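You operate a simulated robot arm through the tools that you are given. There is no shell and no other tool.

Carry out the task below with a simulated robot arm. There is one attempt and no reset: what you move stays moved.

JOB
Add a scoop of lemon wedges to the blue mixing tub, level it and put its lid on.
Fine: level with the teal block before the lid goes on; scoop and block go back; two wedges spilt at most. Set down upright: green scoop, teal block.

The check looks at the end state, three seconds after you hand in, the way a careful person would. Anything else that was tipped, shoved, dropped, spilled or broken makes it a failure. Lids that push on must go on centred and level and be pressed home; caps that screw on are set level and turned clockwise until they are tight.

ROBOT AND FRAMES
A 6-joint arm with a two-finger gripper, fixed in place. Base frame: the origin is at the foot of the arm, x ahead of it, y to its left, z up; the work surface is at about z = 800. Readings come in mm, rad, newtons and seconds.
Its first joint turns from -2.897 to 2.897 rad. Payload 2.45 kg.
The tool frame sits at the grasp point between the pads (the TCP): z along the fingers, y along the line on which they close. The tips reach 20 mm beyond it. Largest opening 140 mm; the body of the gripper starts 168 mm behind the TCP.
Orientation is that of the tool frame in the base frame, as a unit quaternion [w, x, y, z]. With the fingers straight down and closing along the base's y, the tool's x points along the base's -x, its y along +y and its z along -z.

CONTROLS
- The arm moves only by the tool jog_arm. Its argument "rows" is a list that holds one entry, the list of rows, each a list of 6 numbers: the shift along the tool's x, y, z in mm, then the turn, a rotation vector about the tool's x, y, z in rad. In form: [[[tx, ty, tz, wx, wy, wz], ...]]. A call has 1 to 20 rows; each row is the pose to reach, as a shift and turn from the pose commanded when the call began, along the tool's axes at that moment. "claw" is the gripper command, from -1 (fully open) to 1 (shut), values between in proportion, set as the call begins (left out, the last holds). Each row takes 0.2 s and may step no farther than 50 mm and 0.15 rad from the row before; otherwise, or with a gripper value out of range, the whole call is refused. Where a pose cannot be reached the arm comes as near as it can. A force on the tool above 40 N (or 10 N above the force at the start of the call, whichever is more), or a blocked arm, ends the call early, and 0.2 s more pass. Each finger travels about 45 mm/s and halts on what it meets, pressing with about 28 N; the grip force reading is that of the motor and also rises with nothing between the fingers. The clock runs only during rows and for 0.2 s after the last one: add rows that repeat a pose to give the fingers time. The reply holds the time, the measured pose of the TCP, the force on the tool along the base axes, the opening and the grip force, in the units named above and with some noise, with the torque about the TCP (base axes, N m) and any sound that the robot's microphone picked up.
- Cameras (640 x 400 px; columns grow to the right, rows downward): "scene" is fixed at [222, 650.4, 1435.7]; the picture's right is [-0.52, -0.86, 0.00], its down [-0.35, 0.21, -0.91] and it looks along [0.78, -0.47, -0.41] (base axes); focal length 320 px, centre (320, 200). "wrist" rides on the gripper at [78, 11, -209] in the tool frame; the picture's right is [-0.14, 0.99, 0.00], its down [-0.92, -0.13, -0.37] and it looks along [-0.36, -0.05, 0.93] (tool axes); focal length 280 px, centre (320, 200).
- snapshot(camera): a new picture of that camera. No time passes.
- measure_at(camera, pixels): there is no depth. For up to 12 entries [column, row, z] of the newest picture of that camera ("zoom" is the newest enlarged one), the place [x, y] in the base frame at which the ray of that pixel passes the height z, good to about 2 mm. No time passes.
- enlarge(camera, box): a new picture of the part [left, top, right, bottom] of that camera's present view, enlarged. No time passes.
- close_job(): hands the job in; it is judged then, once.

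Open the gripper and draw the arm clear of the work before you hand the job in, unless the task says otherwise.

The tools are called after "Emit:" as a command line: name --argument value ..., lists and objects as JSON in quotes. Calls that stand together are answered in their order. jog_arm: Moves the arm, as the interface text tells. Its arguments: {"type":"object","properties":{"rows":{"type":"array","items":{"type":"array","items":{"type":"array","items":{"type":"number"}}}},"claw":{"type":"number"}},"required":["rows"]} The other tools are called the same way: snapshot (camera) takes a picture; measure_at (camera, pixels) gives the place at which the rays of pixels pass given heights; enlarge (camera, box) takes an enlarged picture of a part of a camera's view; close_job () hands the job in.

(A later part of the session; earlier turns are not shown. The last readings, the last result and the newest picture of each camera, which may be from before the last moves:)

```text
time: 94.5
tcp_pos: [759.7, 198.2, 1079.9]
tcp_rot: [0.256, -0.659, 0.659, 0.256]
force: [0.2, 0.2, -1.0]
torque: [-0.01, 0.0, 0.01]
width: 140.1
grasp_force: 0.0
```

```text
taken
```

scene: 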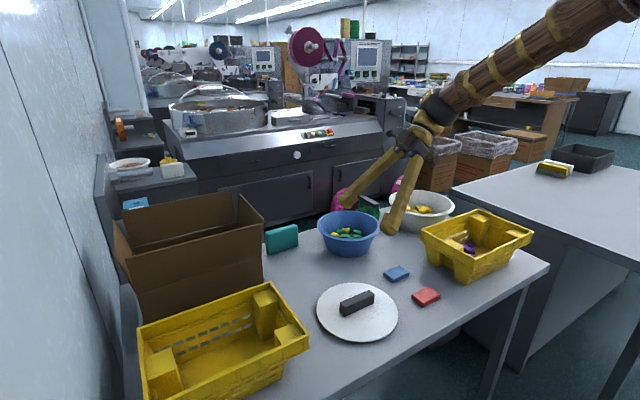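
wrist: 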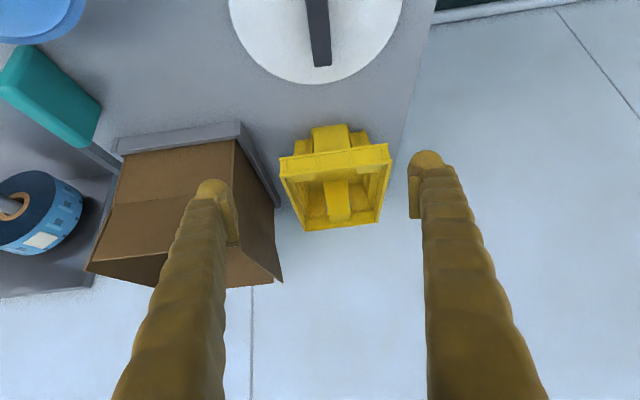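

Orientation reached. Step back (-y) to see the whole lid.

Emit:
jog_arm --rows '[[[20, 8, -18, 0, 0, 0], [40, 16, -36, 0, 0, 0], [66, 23, -61, 0, 0, 0], [66, 23, -61, 0, 0, 0]]]' --claw 0.1

Emit:
snapshot --camera "wrist"

Emit:
enlarge --camera "wrist" --box '[210, 0, 430, 150]'

Emit:
enlarge --camera "scene" --box '[310, 270, 410, 345]'

```text
time: 95.5
tcp_pos: [737.7, 109.2, 1081.1]
tcp_rot: [0.255, -0.659, 0.66, 0.256]
force: [0.0, -0.2, -0.5]
torque: [0.05, -0.02, -0.02]
width: 62.9
grasp_force: 0.1
```

```text
taken
```

wrist: 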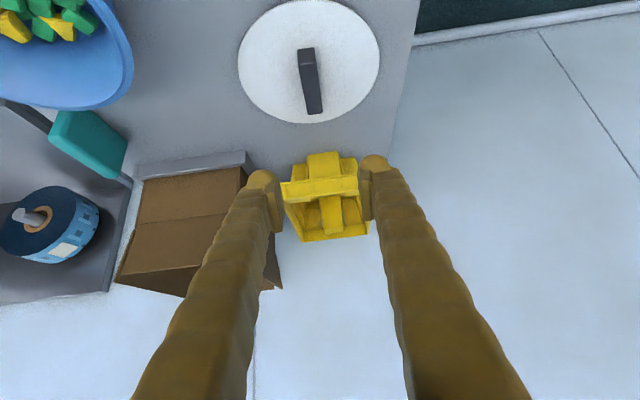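

```text
2.67 times, centred on (320, 75) of wrist
```

zoom: 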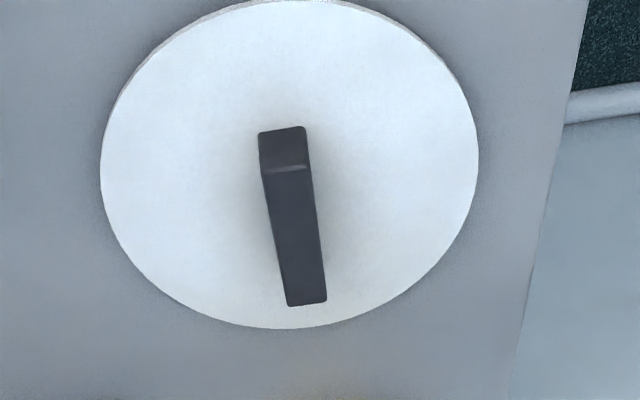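

```text
5.33 times, centred on (360, 308) of scene
```

zoom: 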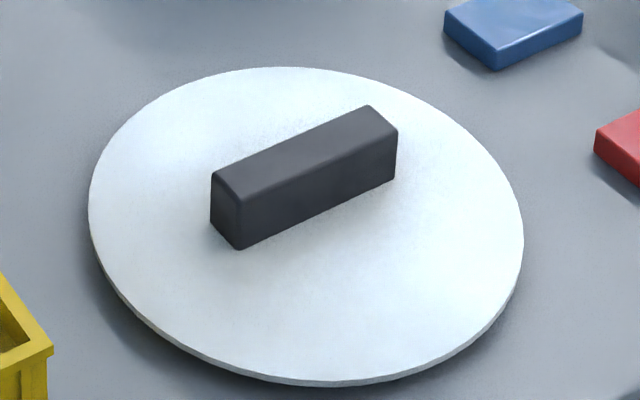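

Measure handle and lid edges.

Emit:
measure_at --camera "wrist" --pixels '[[306, 49, 806], [307.3, 63, 830], [307.3, 63, 836], [315.3, 113.6, 830], [315.3, 113.6, 836], [237.6, 60, 805], [379.2, 60, 805], [305, 0.5, 805], [310, 123, 805], [298.3, 64, 833], [316.3, 62, 833]]'

Emit:
measure_at --camera "scene" --pixels '[[346, 317, 806], [340, 304, 835], [366.5, 290, 835], [374, 293.5, 835], [344.5, 309, 835], [374, 303.5, 806]]'

```text
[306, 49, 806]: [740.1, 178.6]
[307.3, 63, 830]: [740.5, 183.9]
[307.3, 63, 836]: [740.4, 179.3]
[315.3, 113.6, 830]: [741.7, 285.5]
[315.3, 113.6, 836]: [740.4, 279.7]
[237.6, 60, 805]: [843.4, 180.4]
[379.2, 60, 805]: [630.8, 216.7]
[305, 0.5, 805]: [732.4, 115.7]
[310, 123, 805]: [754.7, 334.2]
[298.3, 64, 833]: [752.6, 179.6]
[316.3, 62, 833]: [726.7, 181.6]
```

```text
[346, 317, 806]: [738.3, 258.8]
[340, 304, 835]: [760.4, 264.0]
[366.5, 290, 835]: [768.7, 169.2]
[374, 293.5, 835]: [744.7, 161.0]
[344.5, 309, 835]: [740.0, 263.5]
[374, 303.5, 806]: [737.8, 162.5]
```

Stereo of both cameras puts the lid plate at z≈817 with the handle top at z≈847, handle centre ≈(741,218). Before picking it up I'll get a good view of the tub by sliding the camera over without rotating.

Emit:
jog_arm --rows '[[[21.2, -31.7, -23.1, 0, 0, 0], [42.5, -63.4, -46.2, 0, 0, 0], [63.7, -95.1, -69.3, 0, 0, 0], [84.9, -126.9, -92.5, 0, 0, 0], [106.1, -158.6, -115.6, 0, 0, 0], [127.4, -190.3, -138.7, 0, 0, 0], [148.6, -222, -161.8, 0, 0, 0], [148.6, -222, -161.8, 0, 0, 0]]]'

Emit:
snapshot --camera "wrist"

Emit:
enlarge --camera "scene" --box '[300, 190, 400, 265]'

```text
time: 97.3
tcp_pos: [961.0, -110.2, 1099.9]
tcp_rot: [-0.255, 0.659, -0.659, -0.256]
force: [0.6, 0.2, 0.3]
torque: [0.02, -0.02, 0.02]
width: 62.8
grasp_force: 0.1
```

```text
taken
```

wrist: 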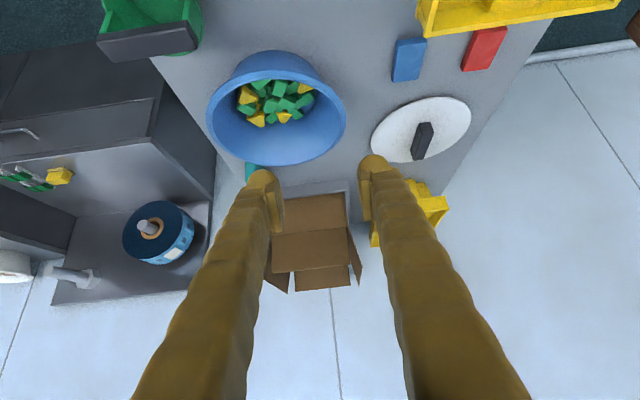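

```text
5.33 times, centred on (350, 228) of scene
```

zoom: 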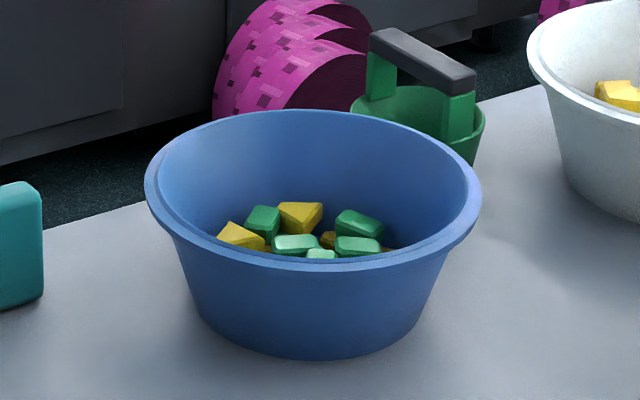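

Full tub rim visible at wrist (277,107). Zoom for rim edges.

Emit:
enlarge --camera "wrist" --box '[190, 30, 360, 180]'

```text
2.67 times, centred on (275, 105) of wrist
```

zoom: 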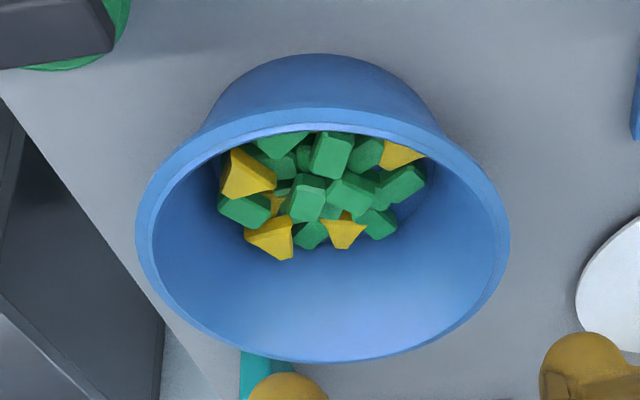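

Emit:
measure_at --camera "zoom" --pixels '[[135, 225, 878], [511, 235, 878], [305, 107, 878], [330, 363, 878], [135, 225, 886], [511, 235, 886], [305, 107, 886], [330, 363, 886], [200, 132, 878], [445, 136, 878], [200, 328, 878], [450, 325, 878]]'

Emit:
measure_at --camera "scene" --pixels '[[317.2, 224.5, 878], [380.2, 227, 878], [347, 207.5, 878], [348.5, 241.5, 878], [317.2, 224.5, 886], [380.2, 227, 886], [347, 207.5, 886], [348.5, 241.5, 886]]'

```text
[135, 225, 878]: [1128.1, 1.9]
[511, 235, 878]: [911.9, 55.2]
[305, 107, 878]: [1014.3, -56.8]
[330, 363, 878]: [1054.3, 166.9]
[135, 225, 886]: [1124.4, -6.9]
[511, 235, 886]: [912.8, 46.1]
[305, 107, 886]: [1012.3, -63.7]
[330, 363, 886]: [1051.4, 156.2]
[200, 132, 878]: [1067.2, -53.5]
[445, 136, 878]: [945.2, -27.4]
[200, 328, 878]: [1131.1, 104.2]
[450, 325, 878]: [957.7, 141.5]
```

```text
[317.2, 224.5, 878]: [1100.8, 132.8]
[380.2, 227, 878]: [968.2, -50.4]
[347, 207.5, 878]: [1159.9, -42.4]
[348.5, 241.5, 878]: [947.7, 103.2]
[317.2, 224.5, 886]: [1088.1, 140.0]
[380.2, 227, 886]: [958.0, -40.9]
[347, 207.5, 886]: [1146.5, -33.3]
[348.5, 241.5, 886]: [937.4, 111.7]
```

I mis-converted some scene pixels; re-measure the rim from the scene at two heights.

Emit:
measure_at --camera "scene" --pixels '[[317.2, 225.2, 878], [380.2, 228, 878], [349.6, 211.1, 878], [350, 241.5, 878], [323, 216.5, 878], [374, 217.5, 878], [317.2, 225.2, 886], [380.2, 228, 886], [349.6, 211.1, 886], [350, 241.5, 886], [323, 216.5, 886], [374, 217.5, 886]]'

```text
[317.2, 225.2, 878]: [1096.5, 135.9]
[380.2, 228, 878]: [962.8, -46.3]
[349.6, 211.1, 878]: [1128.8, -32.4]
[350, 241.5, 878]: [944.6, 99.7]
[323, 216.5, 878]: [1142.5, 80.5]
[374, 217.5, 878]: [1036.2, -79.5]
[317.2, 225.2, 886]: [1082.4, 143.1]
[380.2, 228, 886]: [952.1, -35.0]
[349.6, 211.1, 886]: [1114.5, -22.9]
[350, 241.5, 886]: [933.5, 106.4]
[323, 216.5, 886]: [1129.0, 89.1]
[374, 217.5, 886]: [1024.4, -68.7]
```

Both cameras agree at rim z≈886: tub centre (1024.5, 45.5), R≈112. Now fit the lid from the same pose.

Emit:
enlarge --camera "wrist" --box '[360, 80, 480, 180]'

Emit:
enlarge --camera "scene" --box '[310, 270, 410, 345]'

Emit:
measure_at --camera "zoom" --pixels '[[88, 200, 815], [524, 245, 815], [270, 67, 815], [335, 380, 815], [200, 78, 815], [430, 125, 815], [170, 333, 815], [450, 352, 815]]'

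```text
4.00 times, centred on (420, 130) of wrist
```

zoom: 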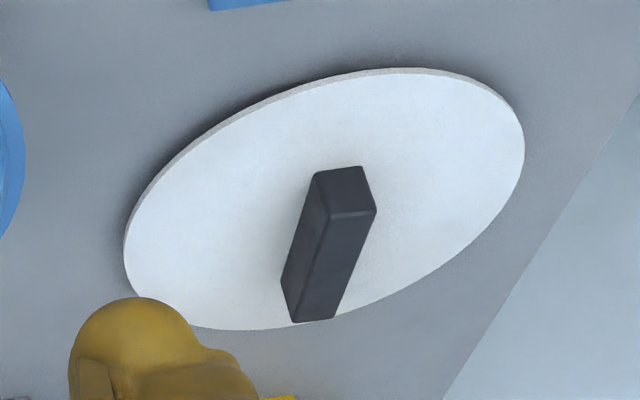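

```text
5.33 times, centred on (360, 308) of scene
```

zoom: 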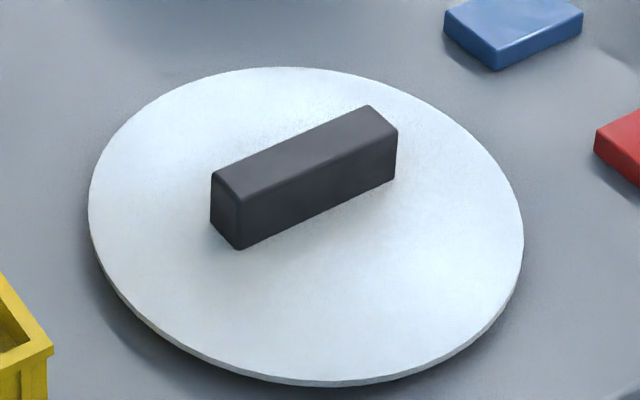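

```text
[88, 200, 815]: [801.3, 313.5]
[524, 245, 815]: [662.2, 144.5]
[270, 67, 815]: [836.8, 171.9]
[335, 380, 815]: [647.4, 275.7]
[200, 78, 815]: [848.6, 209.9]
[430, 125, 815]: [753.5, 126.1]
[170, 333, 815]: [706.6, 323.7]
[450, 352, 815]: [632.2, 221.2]
```

Lid R≈108, centre ≈(739,218.5) with the handle along y. Go above the handle.

Emit:
jog_arm --rows '[[[-14.1, 22.1, 33.2, 0, 0, 0], [-28.2, 44.2, 66.5, 0, 0, 0], [-42.2, 66.3, 99.7, 0, 0, 0], [-56.3, 88.4, 132.9, 0, 0, 0], [-70.4, 110.5, 166.2, 0, 0, 0], [-84.5, 132.6, 199.4, 0, 0, 0], [-98.6, 154.7, 232.6, 0, 0, 0], [-112.6, 176.8, 265.8, 0, 0, 0], [-126.7, 198.9, 299.1, 0, 0, 0], [-140.8, 221, 332.3, 0, 0, 0], [-140.8, 221, 332.3, 0, 0, 0]]]'

Emit:
snapshot --camera "wrist"

Emit:
enlarge --camera "scene" --box '[290, 210, 430, 345]'

```text
time: 99.7
tcp_pos: [741.0, 217.5, 949.0]
tcp_rot: [-0.255, 0.659, -0.659, -0.257]
force: [-0.5, -0.3, -0.4]
torque: [0.01, -0.01, -0.01]
width: 62.9
grasp_force: 0.0
```

```text
taken
```

wrist: 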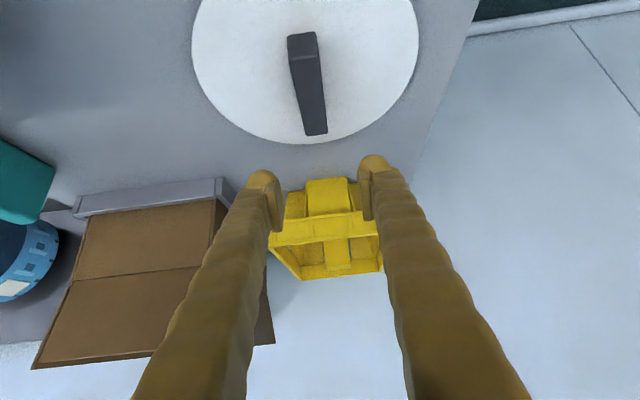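

```text
2.96 times, centred on (360, 278) of scene
```

zoom: 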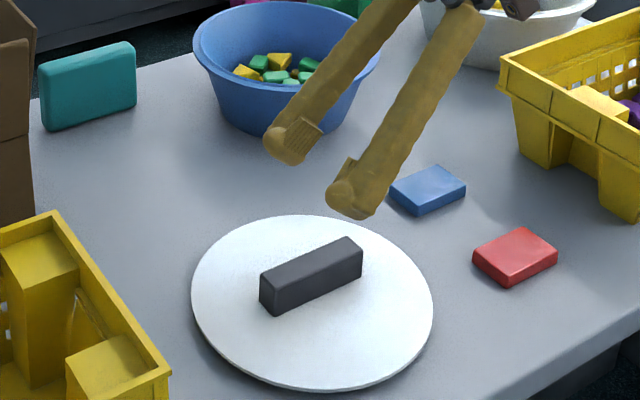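

Refine handle position from this closer view.

Emit:
enlarge --camera "wrist" --box '[250, 10, 370, 150]'

Emit:
measure_at --camera "wrist" --pixels '[[303, 57, 847], [316, 134, 847], [302, 35, 817], [289, 58, 847], [318, 56, 847], [305, 134, 847], [327, 132, 847], [192, 30, 817], [419, 30, 817], [303, 143, 817]]'

```text
2.86 times, centred on (310, 80) of wrist
```

zoom: 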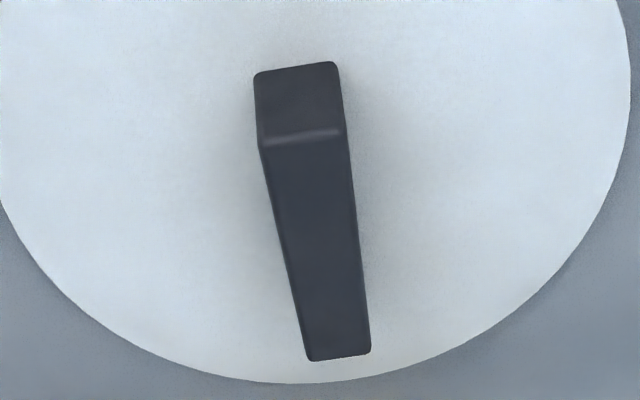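

```text
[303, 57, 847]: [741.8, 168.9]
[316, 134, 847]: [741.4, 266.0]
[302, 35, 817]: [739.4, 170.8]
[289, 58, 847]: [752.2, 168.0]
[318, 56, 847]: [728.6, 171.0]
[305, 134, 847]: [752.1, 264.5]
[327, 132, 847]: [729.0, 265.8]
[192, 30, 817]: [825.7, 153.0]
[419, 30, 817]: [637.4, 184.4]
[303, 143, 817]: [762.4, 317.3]
```

Handle centre (740.5, 217.5), ~23 mm wide. Descend with fingers straddling to T z≈849.

Emit:
jog_arm --rows '[[[17, 0.3, 18.6, 0, 0, 0], [34, 0.3, 37.2, 0, 0, 0], [51, 0.3, 55.8, 0, 0, 0], [61, 0.3, 66.5, 0, 0, 0], [67.5, 0.3, 73.6, 0, 0, 0], [67.5, 0.3, 73.6, 0, 0, 0]]]'

Emit:
snapshot --camera "wrist"

Emit:
enlarge --camera "scene" --box '[310, 240, 430, 345]'

```text
time: 101.1
tcp_pos: [738.9, 217.2, 851.8]
tcp_rot: [0.256, -0.659, 0.66, 0.256]
force: [-0.3, -0.2, -0.1]
torque: [0.0, -0.01, -0.06]
width: 63.2
grasp_force: 0.0
```

```text
taken
```

wrist: 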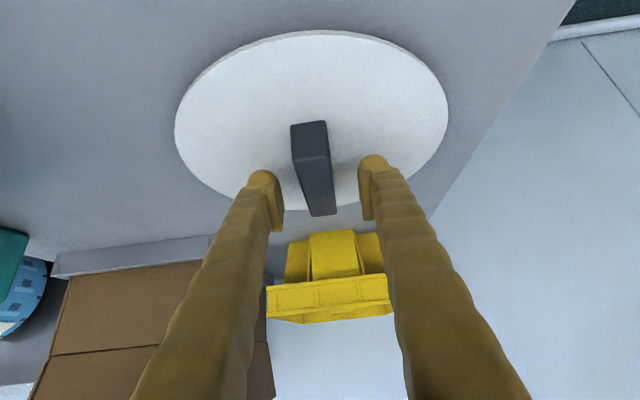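

```text
3.81 times, centred on (370, 292) of scene
```

zoom: 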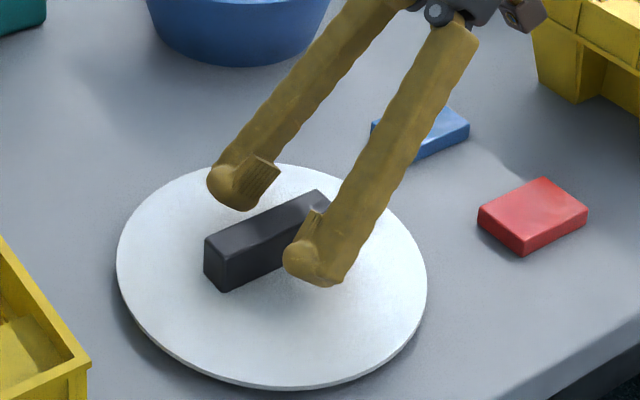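

Straddling nicely and not touching. Lower 3 mm more, then close.

Emit:
jog_arm --rows '[[[2, 0, 2.2, 0, 0, 0], [2, 0, 2.2, 0, 0, 0]]]'

Emit:
jog_arm --rows '[[[0, 0, 0, 0, 0, 0], [0, 0, 0, 0, 0, 0], [0, 0, 0, 0, 0, 0], [0, 0, 0, 0, 0, 0]]]' --claw 1

Emit:
enlarge --camera "scene" --box '[310, 240, 430, 345]'

```text
time: 101.7
tcp_pos: [739.1, 218.1, 846.7]
tcp_rot: [0.255, -0.659, 0.66, 0.257]
force: [-0.3, -0.8, 0.5]
torque: [-0.02, 0.0, -0.03]
width: 63.0
grasp_force: 0.1
```

```text
time: 102.7
tcp_pos: [739.7, 217.7, 846.0]
tcp_rot: [0.256, -0.658, 0.66, 0.256]
force: [0.0, -0.6, 0.2]
torque: [0.01, -0.01, -0.02]
width: 24.5
grasp_force: 27.9
```

```text
3.81 times, centred on (370, 292) of scene
```

zoom: 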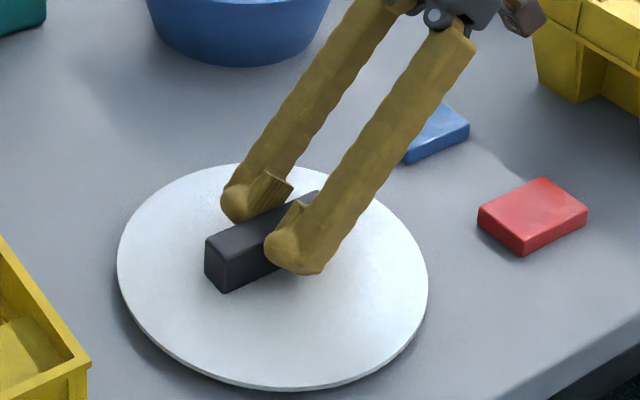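

Gripped on the handle (24.5 mm). Lift 50 mm and check that the lid stays level.

Emit:
jog_arm --rows '[[[-6.8, 0, -7.4, 0, 0, 0], [-13.5, 0, -14.8, 0, 0, 0], [-23.6, 0, -25.8, 0, 0, 0], [-33.8, 0, -36.9, 0, 0, 0], [-33.8, 0, -36.9, 0, 0, 0]]]'

Emit:
snapshot --camera "wrist"

Emit:
enlarge --camera "scene" --box '[290, 220, 430, 345]'

```text
time: 103.9
tcp_pos: [739.2, 219.0, 896.8]
tcp_rot: [0.256, -0.659, 0.66, 0.256]
force: [-1.1, 0.4, -0.4]
torque: [0.01, -0.01, 0.0]
width: 24.8
grasp_force: 27.7
```

```text
taken
```

wrist: 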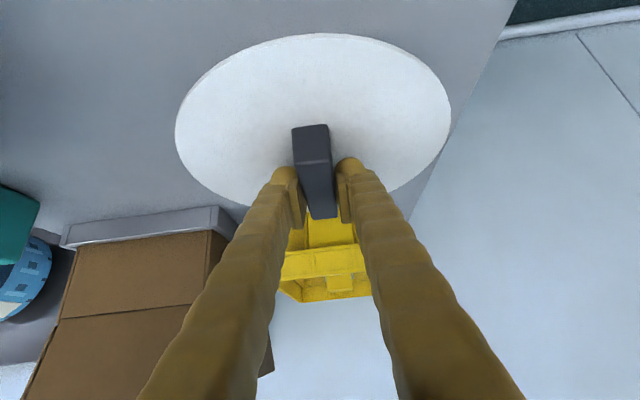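

```text
3.20 times, centred on (360, 282) of scene
```

zoom: 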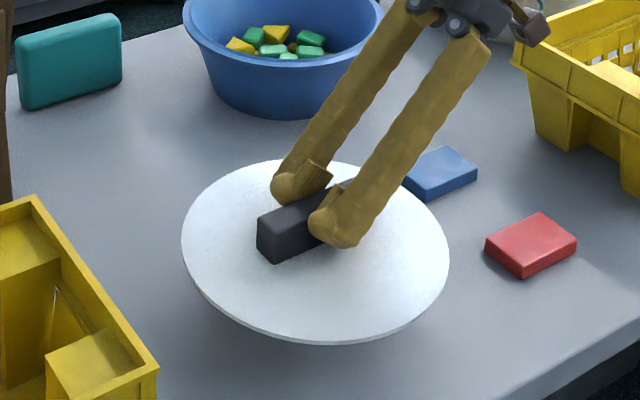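

The lid hangs level. Carry it up and over to above the tub while yawing the tool back to radial.

Emit:
jog_arm --rows '[[[-20, 0, -21.6, 0, 0, 0], [-40, 0, -43.3, 0, 0, 0], [-59.4, 0, -64.9, 0, 0, 0], [-47.8, -25.9, -75.5, 0.0964, 0, 0.1053], [-36.1, -51.9, -86.2, 0.1928, 0, 0.2106], [-24.5, -77.8, -96.8, 0.2892, 0, 0.3159], [-12.9, -103.8, -107.5, 0.3856, 0, 0.4212], [-1.3, -129.7, -118.1, 0.482, 0, 0.5265], [10.4, -155.6, -128.8, 0.5784, 0, 0.6318], [22, -181.6, -139.4, 0.6748, 0, 0.7371], [33.6, -207.5, -150.1, 0.7712, 0, 0.8424], [45.3, -233.5, -160.7, 0.8676, 0, 0.9477], [56.9, -259.4, -171.4, 0.964, 0, 1.053], [68.5, -285.3, -182, 1.06, 0, 1.158], [68.5, -285.3, -182, 1.06, 0, 1.158]]]'

Emit:
snapshot --camera "wrist"

Emit:
snapshot --camera "scene"

Emit:
enlarge --camera "scene" --box '[280, 150, 420, 270]'

```text
time: 107.1
tcp_pos: [1023.4, 46.3, 984.6]
tcp_rot: [0.36, -0.011, 0.933, 0.001]
force: [1.1, -1.4, -0.6]
torque: [0.17, 0.05, 0.14]
width: 24.3
grasp_force: 28.4
out of reach, approached as far as the arm can: row 14
```

```text
taken
```

wrist: 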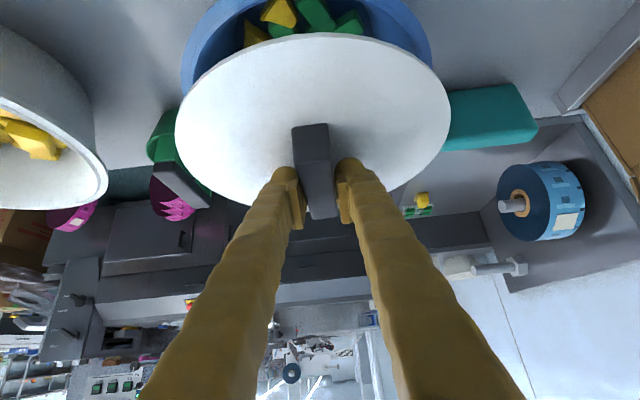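

```text
taken
```

scene: 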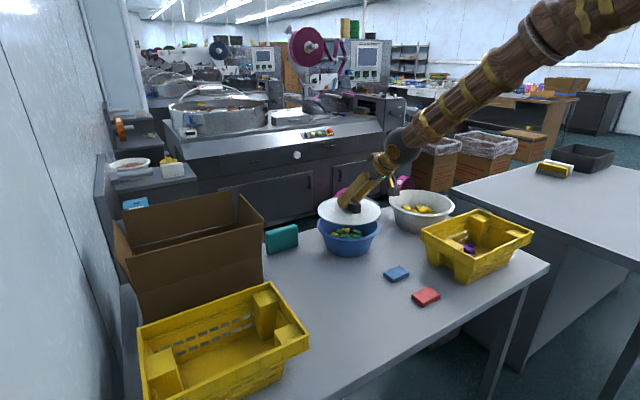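

```text
3.33 times, centred on (350, 210) of scene
```

zoom: 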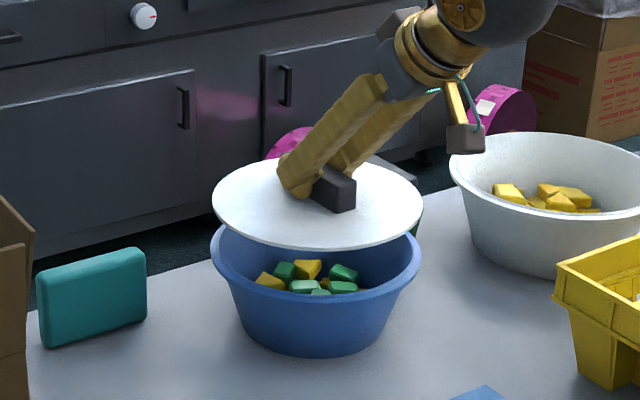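

Lid is level and centred above the tub to within ~1–2 mm. Lower to just above the rim (T z≈940).

Emit:
jog_arm --rows '[[[9.7, -0.2, 11.3, 0, 0, 0], [19.5, -0.4, 22.5, 0, 0, 0], [29.2, -0.5, 33.8, 0, 0, 0], [29.2, -0.5, 33.8, 0, 0, 0]]]'

Emit:
enlarge --camera "scene" --box '[300, 185, 400, 265]'

Emit:
snapshot --camera "wrist"

Emit:
enlarge --camera "wrist" --box '[150, 0, 470, 240]'

```text
time: 108.1
tcp_pos: [1023.5, 45.2, 939.4]
tcp_rot: [0.362, -0.001, 0.932, -0.001]
force: [-0.5, 0.4, -0.4]
torque: [-0.01, -0.02, -0.01]
width: 24.6
grasp_force: 28.3
```

```text
5.00 times, centred on (350, 225) of scene
```

zoom: 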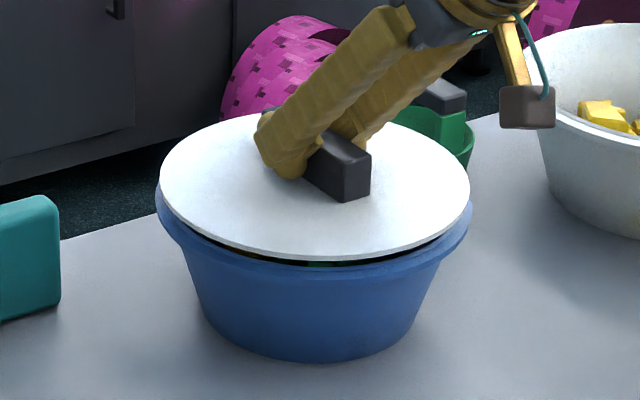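

```text
taken
```

wrist: 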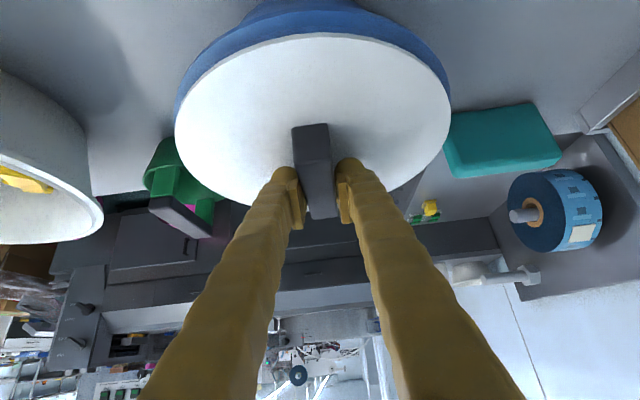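

```text
1.67 times, centred on (310, 120) of wrist
```

zoom: 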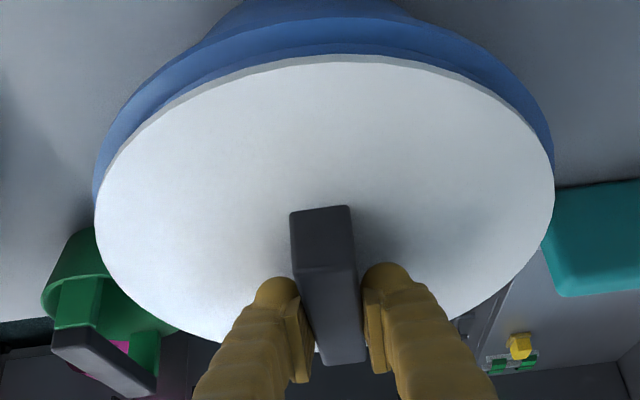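

Zoom closely on rim/lid edges from the scene to check centring along the view direction.

Emit:
enlarge --camera "scene" --box '[312, 225, 388, 252]'

Emit:
enlarge --camera "wrist" --box '[170, 0, 460, 110]'

Emit:
enlarge --camera "scene" --box '[310, 200, 390, 250]'

```text
8.42 times, centred on (350, 238) of scene
```

zoom: 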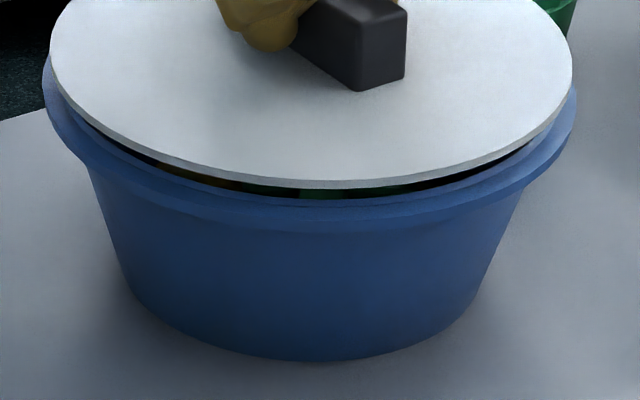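

```text
2.21 times, centred on (315, 55) of wrist
```

zoom: 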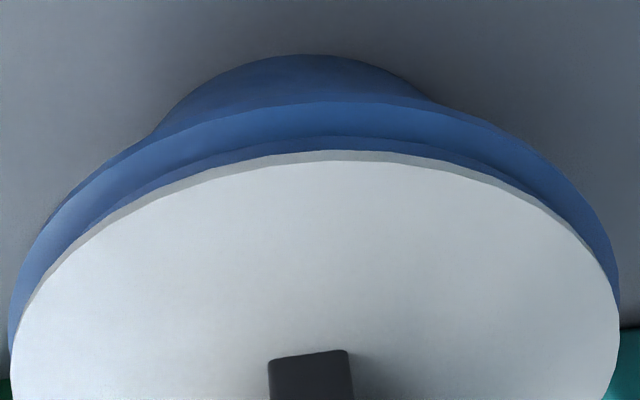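

```text
8.00 times, centred on (350, 225) of scene
```

zoom: 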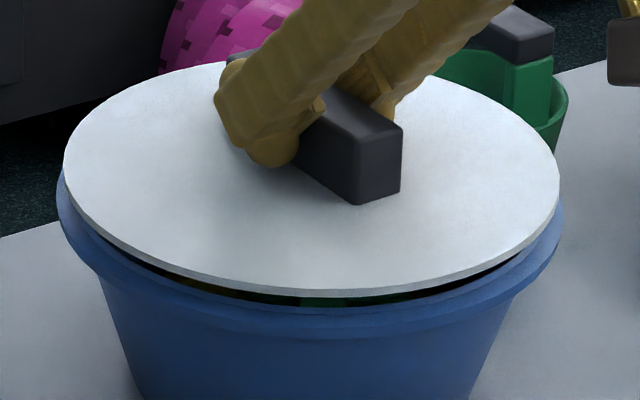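

Use the measuring tool on precise edge points: lid edge and rim lip in both views.

Emit:
measure_at --camera "wrist" --pixels '[[317, 32.4, 905], [317, 37.4, 910], [317, 11.1, 886], [317, 27, 897], [181, 122, 908], [449, 105, 908], [230, 62, 908], [410, 55, 908]]'

Emit:
measure_at --camera "scene" --pixels '[[352, 237, 905], [352, 241.9, 886], [352, 238.3, 897], [317.7, 221, 908], [380, 222.5, 908], [338.7, 207.7, 910], [317.1, 224, 892], [380.6, 227, 892]]'

```text
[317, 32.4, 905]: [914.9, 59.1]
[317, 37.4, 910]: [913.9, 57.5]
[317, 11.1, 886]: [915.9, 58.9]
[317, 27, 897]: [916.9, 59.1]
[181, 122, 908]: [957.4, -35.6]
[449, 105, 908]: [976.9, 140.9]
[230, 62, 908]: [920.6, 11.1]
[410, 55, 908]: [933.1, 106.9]
```

```text
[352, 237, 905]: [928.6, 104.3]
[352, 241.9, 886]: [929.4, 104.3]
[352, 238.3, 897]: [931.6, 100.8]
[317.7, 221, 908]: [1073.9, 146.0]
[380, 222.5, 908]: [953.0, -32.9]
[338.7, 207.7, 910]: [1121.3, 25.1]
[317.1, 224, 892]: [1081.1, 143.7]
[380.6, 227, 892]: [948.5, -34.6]
```

Everything is consistent with the lid centred on the tub within ~2 mm and only ~3–4 mm above its rim. Lower in 1 mm steps to contact.

Emit:
jog_arm --rows '[[[0.3, 1, 1.1, 0, 0, 0], [1.0, 1, 1.8, 0, 0, 0], [1.7, 1, 2.5, 0, 0, 0], [2.3, 1, 3.3, 0, 0, 0], [3, 1, 4, 0, 0, 0], [3, 1, 4, 0, 0, 0]]]'

Emit:
enlarge --camera "scene" --box '[312, 215, 388, 252]'

```text
time: 109.5
tcp_pos: [1024.1, 45.3, 936.2]
tcp_rot: [0.361, 0.0, 0.932, 0.0]
force: [-0.4, 0.0, -0.7]
torque: [0.01, 0.01, -0.03]
width: 24.5
grasp_force: 28.1
```

```text
8.42 times, centred on (350, 234) of scene
```

zoom: 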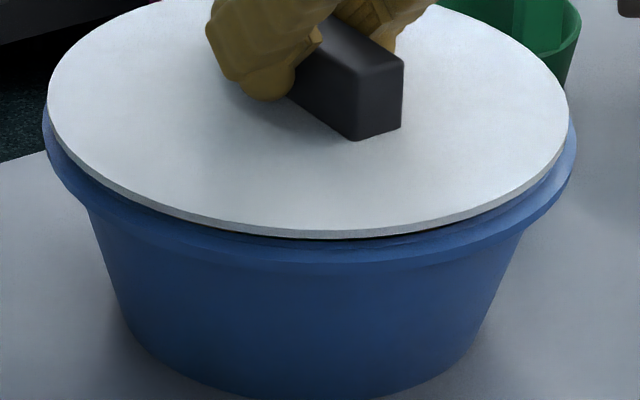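

Still free; lid centred (lid 48–569 vs rim 43–576). Continue down slowly.

Emit:
jog_arm --rows '[[[0.7, 0, 0.7, 0, 0, 0], [1.4, 0, 1.5, 0, 0, 0], [2, 0, 2.2, 0, 0, 0], [2.7, 0, 3, 0, 0, 0], [3.4, 0, 3.7, 0, 0, 0], [4, 0, 4.4, 0, 0, 0], [4, 0, 4.4, 0, 0, 0]]]'

Emit:
enlarge --camera "scene" --box '[312, 215, 388, 252]'

```text
time: 111.1
tcp_pos: [1026.0, 45.4, 932.0]
tcp_rot: [0.363, -0.001, 0.932, -0.001]
force: [-4.8, 1.8, 21.6]
torque: [0.06, -0.11, 0.02]
width: 24.7
grasp_force: 28.2
```

```text
8.42 times, centred on (350, 234) of scene
```

zoom: 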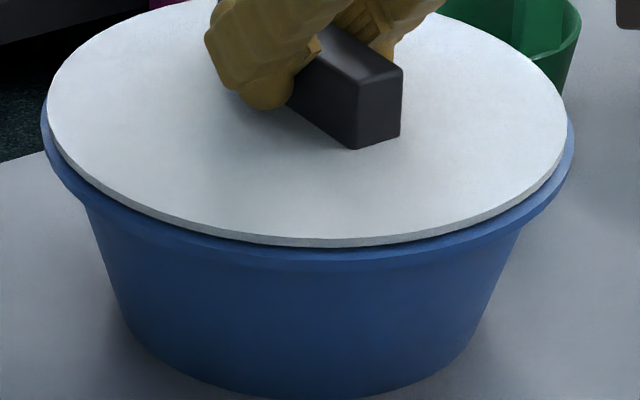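

Contact with 21 N, lid centred. Press further in small increments.

Emit:
jog_arm --rows '[[[0.4, 0, 0.4, 0, 0, 0], [0.7, 0, 0.8, 0, 0, 0], [1.1, 0, 1.2, 0, 0, 0], [1.4, 0, 1.6, 0, 0, 0], [1.8, 0, 2, 0, 0, 0], [2.2, 0, 2.4, 0, 0, 0]]]'

Emit:
enlarge --camera "scene" --box '[312, 215, 388, 252]'

```text
time: 112.5
tcp_pos: [1025.4, 45.3, 925.2]
tcp_rot: [0.362, -0.001, 0.932, 0.0]
force: [9.1, 4.0, 33.7]
torque: [0.04, -0.35, 0.03]
width: 24.8
grasp_force: 28.0
```

```text
8.42 times, centred on (350, 234) of scene
```

zoom: 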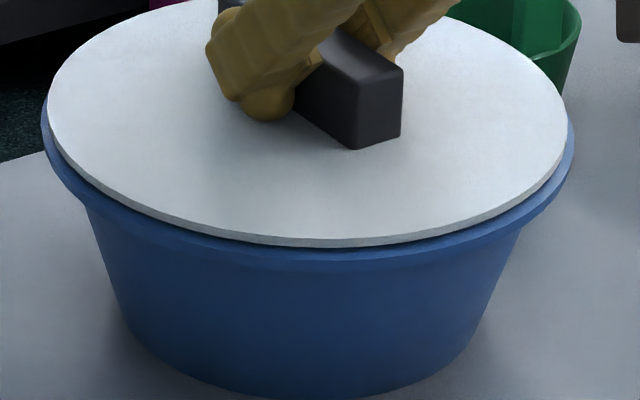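

The fingers slid down on the handle and are nearly on the lid plate; keep pressing until the force limit.

Emit:
jog_arm --rows '[[[0.7, 0, 0.7, 0, 0, 0], [1.4, 0, 1.5, 0, 0, 0], [2, 0, 2.2, 0, 0, 0], [2.7, 0, 3, 0, 0, 0], [3.4, 0, 3.7, 0, 0, 0]]]'

Emit:
enlarge --camera "scene" --box '[312, 215, 388, 252]'

Emit:
snapshot --camera "wrist"

```text
time: 113.7
tcp_pos: [1024.1, 45.0, 921.5]
tcp_rot: [0.362, 0.0, 0.932, 0.0]
force: [1.5, 7.8, 34.3]
torque: [0.14, -0.28, 0.06]
width: 24.5
grasp_force: 27.6
```

```text
8.42 times, centred on (350, 234) of scene
```

zoom: 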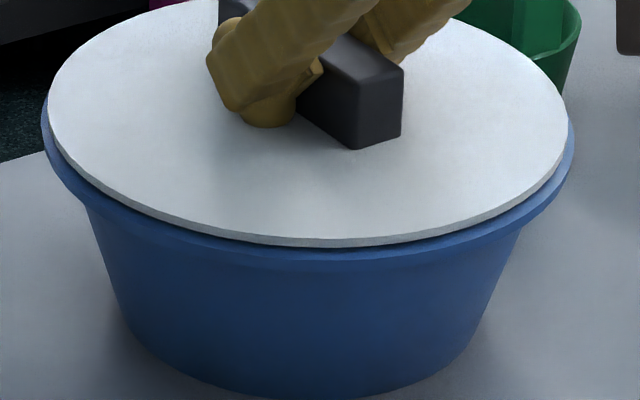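

```text
taken
```

wrist: 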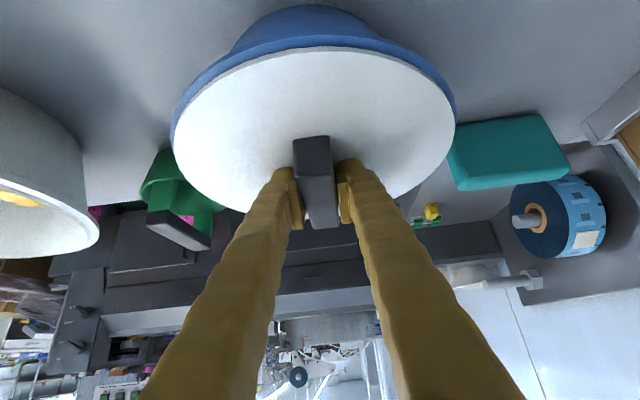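

Force saturates (~34 N) because the fingers slide on the handle. Zoom in hard to see whether there is still a gap under the lid.

Emit:
enlarge --camera "scene" --box '[312, 222, 342, 246]'

Emit:
enlarge --camera "scene" --box '[355, 222, 385, 246]'

Emit:
enlarge --camera "wrist" --box '[240, 0, 400, 90]'

```text
16.00 times, centred on (327, 234) of scene
```

zoom: 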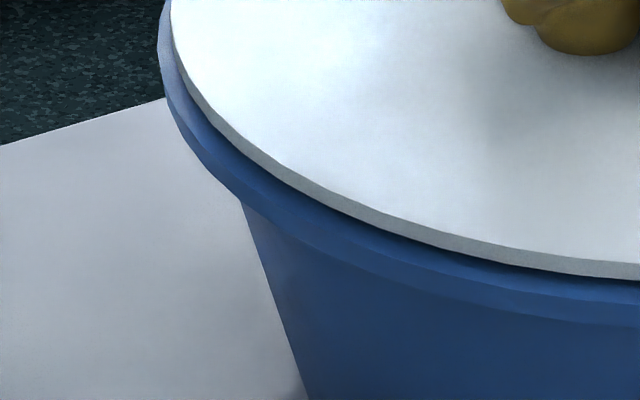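

```text
16.00 times, centred on (370, 234) of scene
```

zoom: 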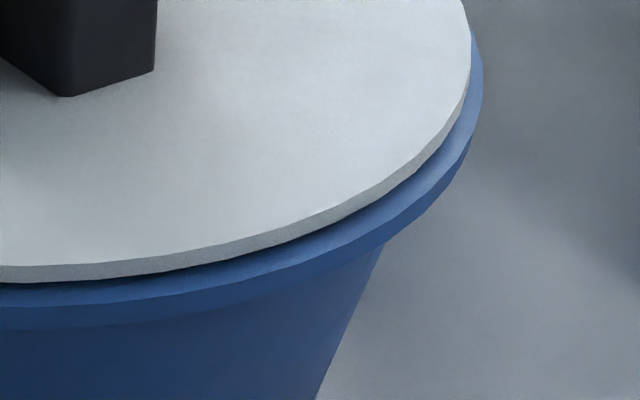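

```text
4.00 times, centred on (320, 45) of wrist
```

zoom: 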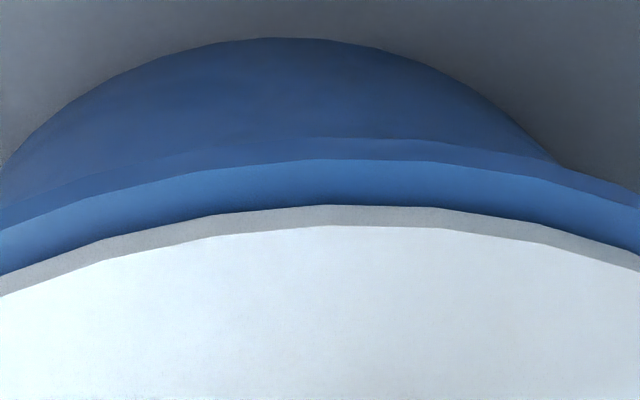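

The lid looks seated on the rim but no click was heard. I'll release, rise, close the fingers and press straight down on the handle's centre with the fingertips.

Emit:
jog_arm --rows '[[[-1.4, 0, -1.5, 0, 0, 0], [-1.4, 0, -1.5, 0, 0, 0]]]'

Emit:
jog_arm --rows '[[[0, 0, 0, 0, 0, 0], [0, 0, 0, 0, 0, 0], [0, 0, 0, 0, 0, 0], [-13.5, 0, -14.8, 0, 0, 0], [-33.7, 0, -37, 0, 0, 0], [-43.8, 0, -48, 0, 0, 0]]]' --claw 0.1

Emit:
jog_arm --rows '[[[0, 0, 0, 0, 0, 0], [0, 0, 0, 0, 0, 0], [0, 0, 0, 0, 0, 0], [0, 0, 0, 0, 0, 0]]]' --claw 1

Emit:
snapshot --camera "wrist"

Emit:
enlarge --camera "scene" --box '[300, 175, 400, 255]'

```text
time: 114.3
tcp_pos: [1023.3, 43.5, 921.4]
tcp_rot: [0.361, 0.0, 0.933, -0.001]
force: [2.3, 3.2, 10.2]
torque: [0.05, -0.1, 0.04]
width: 24.6
grasp_force: 27.8
```

```text
time: 115.7
tcp_pos: [1024.0, 44.5, 988.4]
tcp_rot: [0.362, -0.001, 0.932, 0.0]
force: [0.4, -1.4, 0.2]
torque: [-0.04, 0.01, 0.01]
width: 63.0
grasp_force: 0.0
```

```text
time: 116.7
tcp_pos: [1024.3, 44.6, 987.7]
tcp_rot: [0.361, 0.0, 0.932, 0.0]
force: [-0.3, -0.1, 0.3]
torque: [0.0, -0.02, 0.01]
width: 0.0
grasp_force: 19.7
```

```text
taken
```

wrist: 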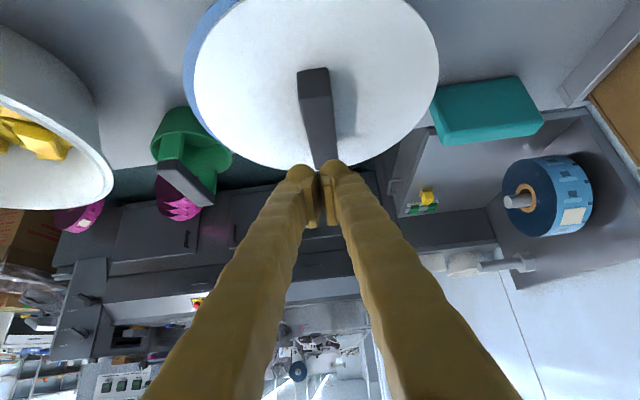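

```text
5.00 times, centred on (350, 215) of scene
```

zoom: 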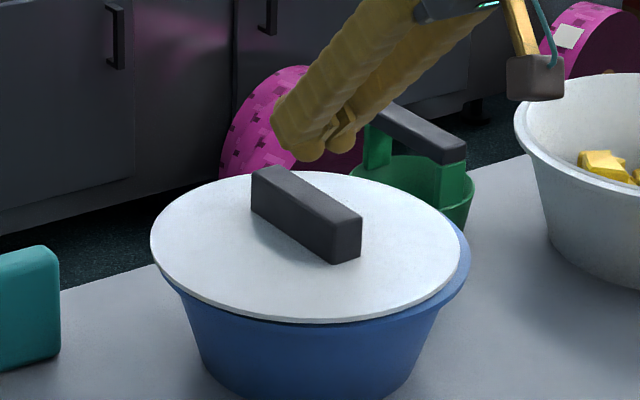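

The lid has shifted ~5 mm relative to the tub when the fingers opened, so it isn't plugged in yet. Back off for a clear measurement of lid and tub.

Emit:
jog_arm --rows '[[[12, 0, -30, 0, 0, 0], [24, 0, -60, 0, 0, 0], [36, 0, -90, 0, 0, 0], [36, 0, -125, 0, 0, 0], [36, 0, -125, 0, 0, 0]]]' --claw 0.1

Emit:
snapshot --camera "wrist"

Emit:
enlarge --camera "wrist" --box '[210, 60, 430, 210]'

Emit:
enlarge --camera "scene" --box '[310, 195, 390, 255]'

```text
time: 117.9
tcp_pos: [910.5, 47.7, 1056.0]
tcp_rot: [0.362, 0.0, 0.932, -0.001]
force: [0.6, 0.0, 0.2]
torque: [-0.03, -0.02, 0.0]
width: 63.0
grasp_force: 0.0
```

```text
taken
```

wrist: 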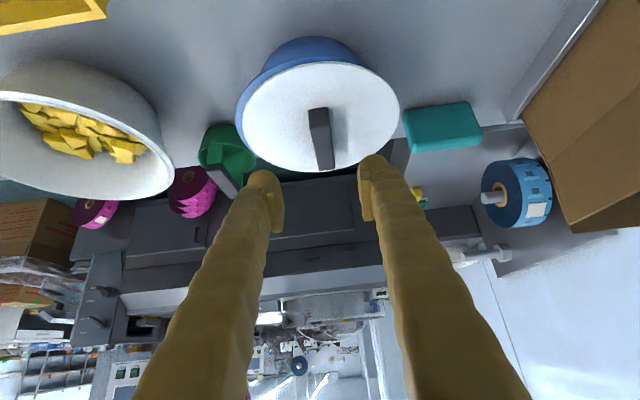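

```text
2.67 times, centred on (320, 135) of wrist
```

zoom: 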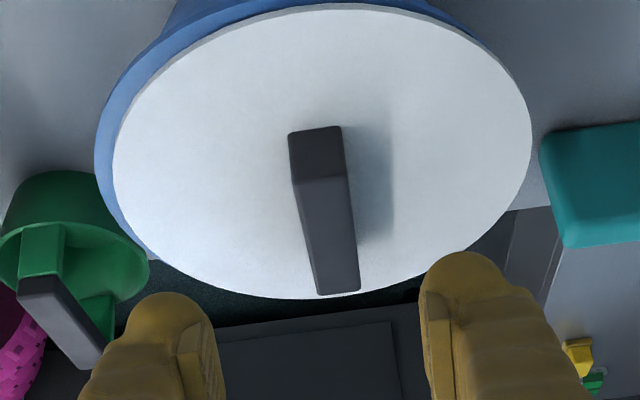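

```text
6.67 times, centred on (350, 225) of scene
```

zoom: 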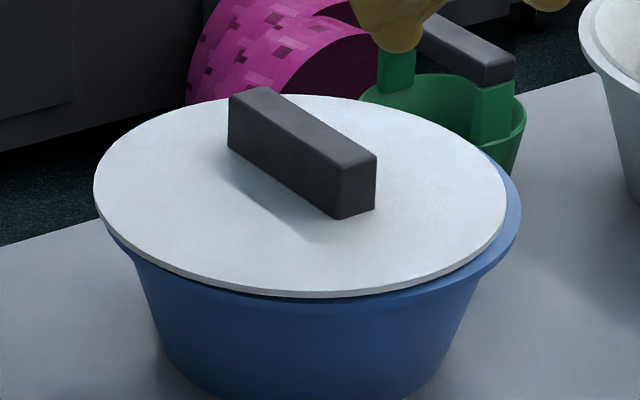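

Stereo-measure the lid plate height using the handle's bottom corner (wrist (327.9,107.7), scene (352.2,228)).

Emit:
measure_at --camera "wrist" --pixels '[[327.9, 107.7, 890], [327.9, 107.7, 900], [308, 110, 895], [309, 129, 925], [331, 127, 925], [320, 169, 925], [335, 168.5, 925], [242, 120, 895], [399, 118, 895], [325, 172, 895], [330, 62, 895]]'

Emit:
measure_at --camera "scene" --pixels '[[352.2, 228, 890], [352.2, 228, 900], [351.5, 219.8, 925], [358.5, 218, 925], [336.3, 209.2, 925], [341.5, 208.2, 925], [316, 223, 895], [378, 225.5, 895], [350, 238.8, 895], [345, 209.3, 895]]'

```text
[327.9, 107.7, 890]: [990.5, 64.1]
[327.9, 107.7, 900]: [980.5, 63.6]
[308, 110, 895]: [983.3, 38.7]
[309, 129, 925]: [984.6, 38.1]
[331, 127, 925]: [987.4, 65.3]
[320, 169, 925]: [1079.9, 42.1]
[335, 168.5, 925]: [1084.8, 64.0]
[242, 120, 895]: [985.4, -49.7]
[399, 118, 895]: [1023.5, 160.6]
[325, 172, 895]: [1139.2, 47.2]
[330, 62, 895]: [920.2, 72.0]
```

```text
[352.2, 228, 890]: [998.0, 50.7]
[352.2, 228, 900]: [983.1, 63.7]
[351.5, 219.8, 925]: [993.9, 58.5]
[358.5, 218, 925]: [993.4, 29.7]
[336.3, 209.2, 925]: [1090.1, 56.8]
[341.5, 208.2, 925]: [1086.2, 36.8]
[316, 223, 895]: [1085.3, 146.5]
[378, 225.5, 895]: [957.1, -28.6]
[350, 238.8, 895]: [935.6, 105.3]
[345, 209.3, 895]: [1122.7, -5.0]
```

The measurements suggest the lid's plug is only resting on the rim (plate ~5 mm too high) with handle centre now at about (1032,51). I'll re-grip it, recentre and press harder. First move above the handle.

Emit:
jog_arm --rows '[[[-10.4, 1, 33.5, 0, 0, 0], [-20.7, 1.9, 67, 0, 0, 0], [-31, 2.9, 100.6, 0, 0, 0], [-41.4, 3.8, 134.1, 0, 0, 0], [-41.4, 3.8, 134.1, 0, 0, 0]]]'

Emit:
snapshot --camera "wrist"

Emit:
enlarge --camera "wrist" --box '[170, 0, 460, 200]'

```text
time: 119.1
tcp_pos: [1035.2, 49.3, 984.8]
tcp_rot: [0.362, 0.0, 0.932, 0.0]
force: [0.0, -0.4, -0.9]
torque: [-0.03, 0.0, 0.03]
width: 62.9
grasp_force: 0.2
```

```text
taken
```

wrist: 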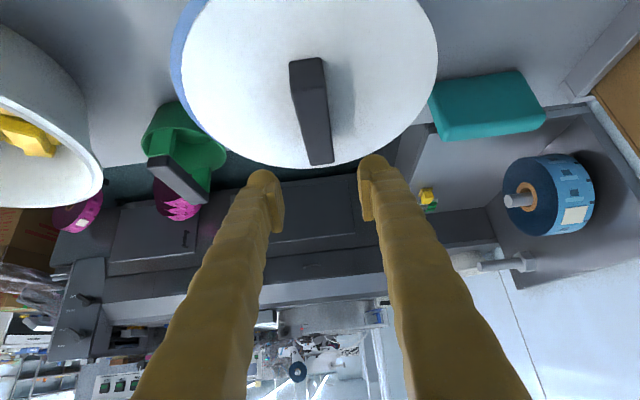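

```text
2.00 times, centred on (315, 100) of wrist
```

zoom: 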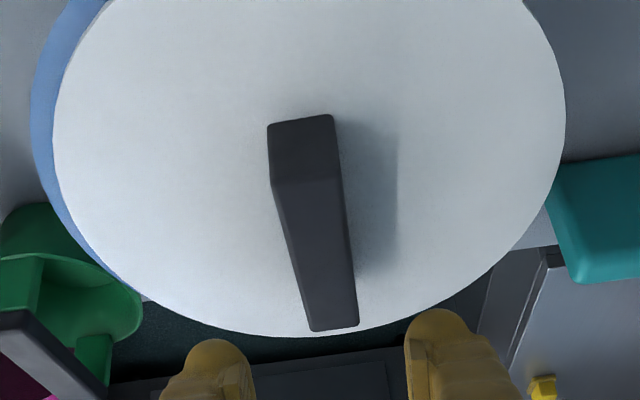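

Measure handle top corners at z=930.

Emit:
measure_at --camera "wrist" --pixels '[[291.5, 93, 930], [325.5, 87, 930], [311.5, 165.5, 930], [334, 162.5, 930], [180, 70, 900], [437, 55, 900], [315, 168, 900]]'

```text
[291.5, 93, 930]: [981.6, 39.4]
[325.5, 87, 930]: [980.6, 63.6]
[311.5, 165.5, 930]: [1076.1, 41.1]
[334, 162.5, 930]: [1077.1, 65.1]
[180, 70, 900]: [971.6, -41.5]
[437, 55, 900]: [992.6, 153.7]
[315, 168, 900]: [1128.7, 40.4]
```

Handle centre is (1029,52). Descend to grip low on the handle.

Emit:
jog_arm --rows '[[[10, 0.8, 10, 0, 0, 0], [20, 0.8, 20, 0, 0, 0], [30, 0.8, 30, 0, 0, 0], [37, 0.8, 37, 0, 0, 0], [40.3, 0.8, 40.4, 0, 0, 0], [40.3, 0.8, 40.4, 0, 0, 0]]]'

Emit:
enlarge --camera "scene" --box '[310, 195, 390, 255]'

```text
time: 120.5
tcp_pos: [1033.6, 51.0, 927.8]
tcp_rot: [0.361, -0.001, 0.933, 0.0]
force: [-0.3, 0.3, 0.3]
torque: [0.01, 0.01, -0.01]
width: 62.9
grasp_force: 0.1
```

```text
6.67 times, centred on (350, 225) of scene
```

zoom: 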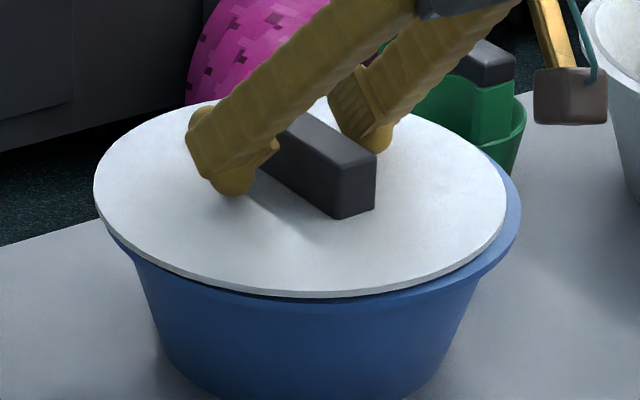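

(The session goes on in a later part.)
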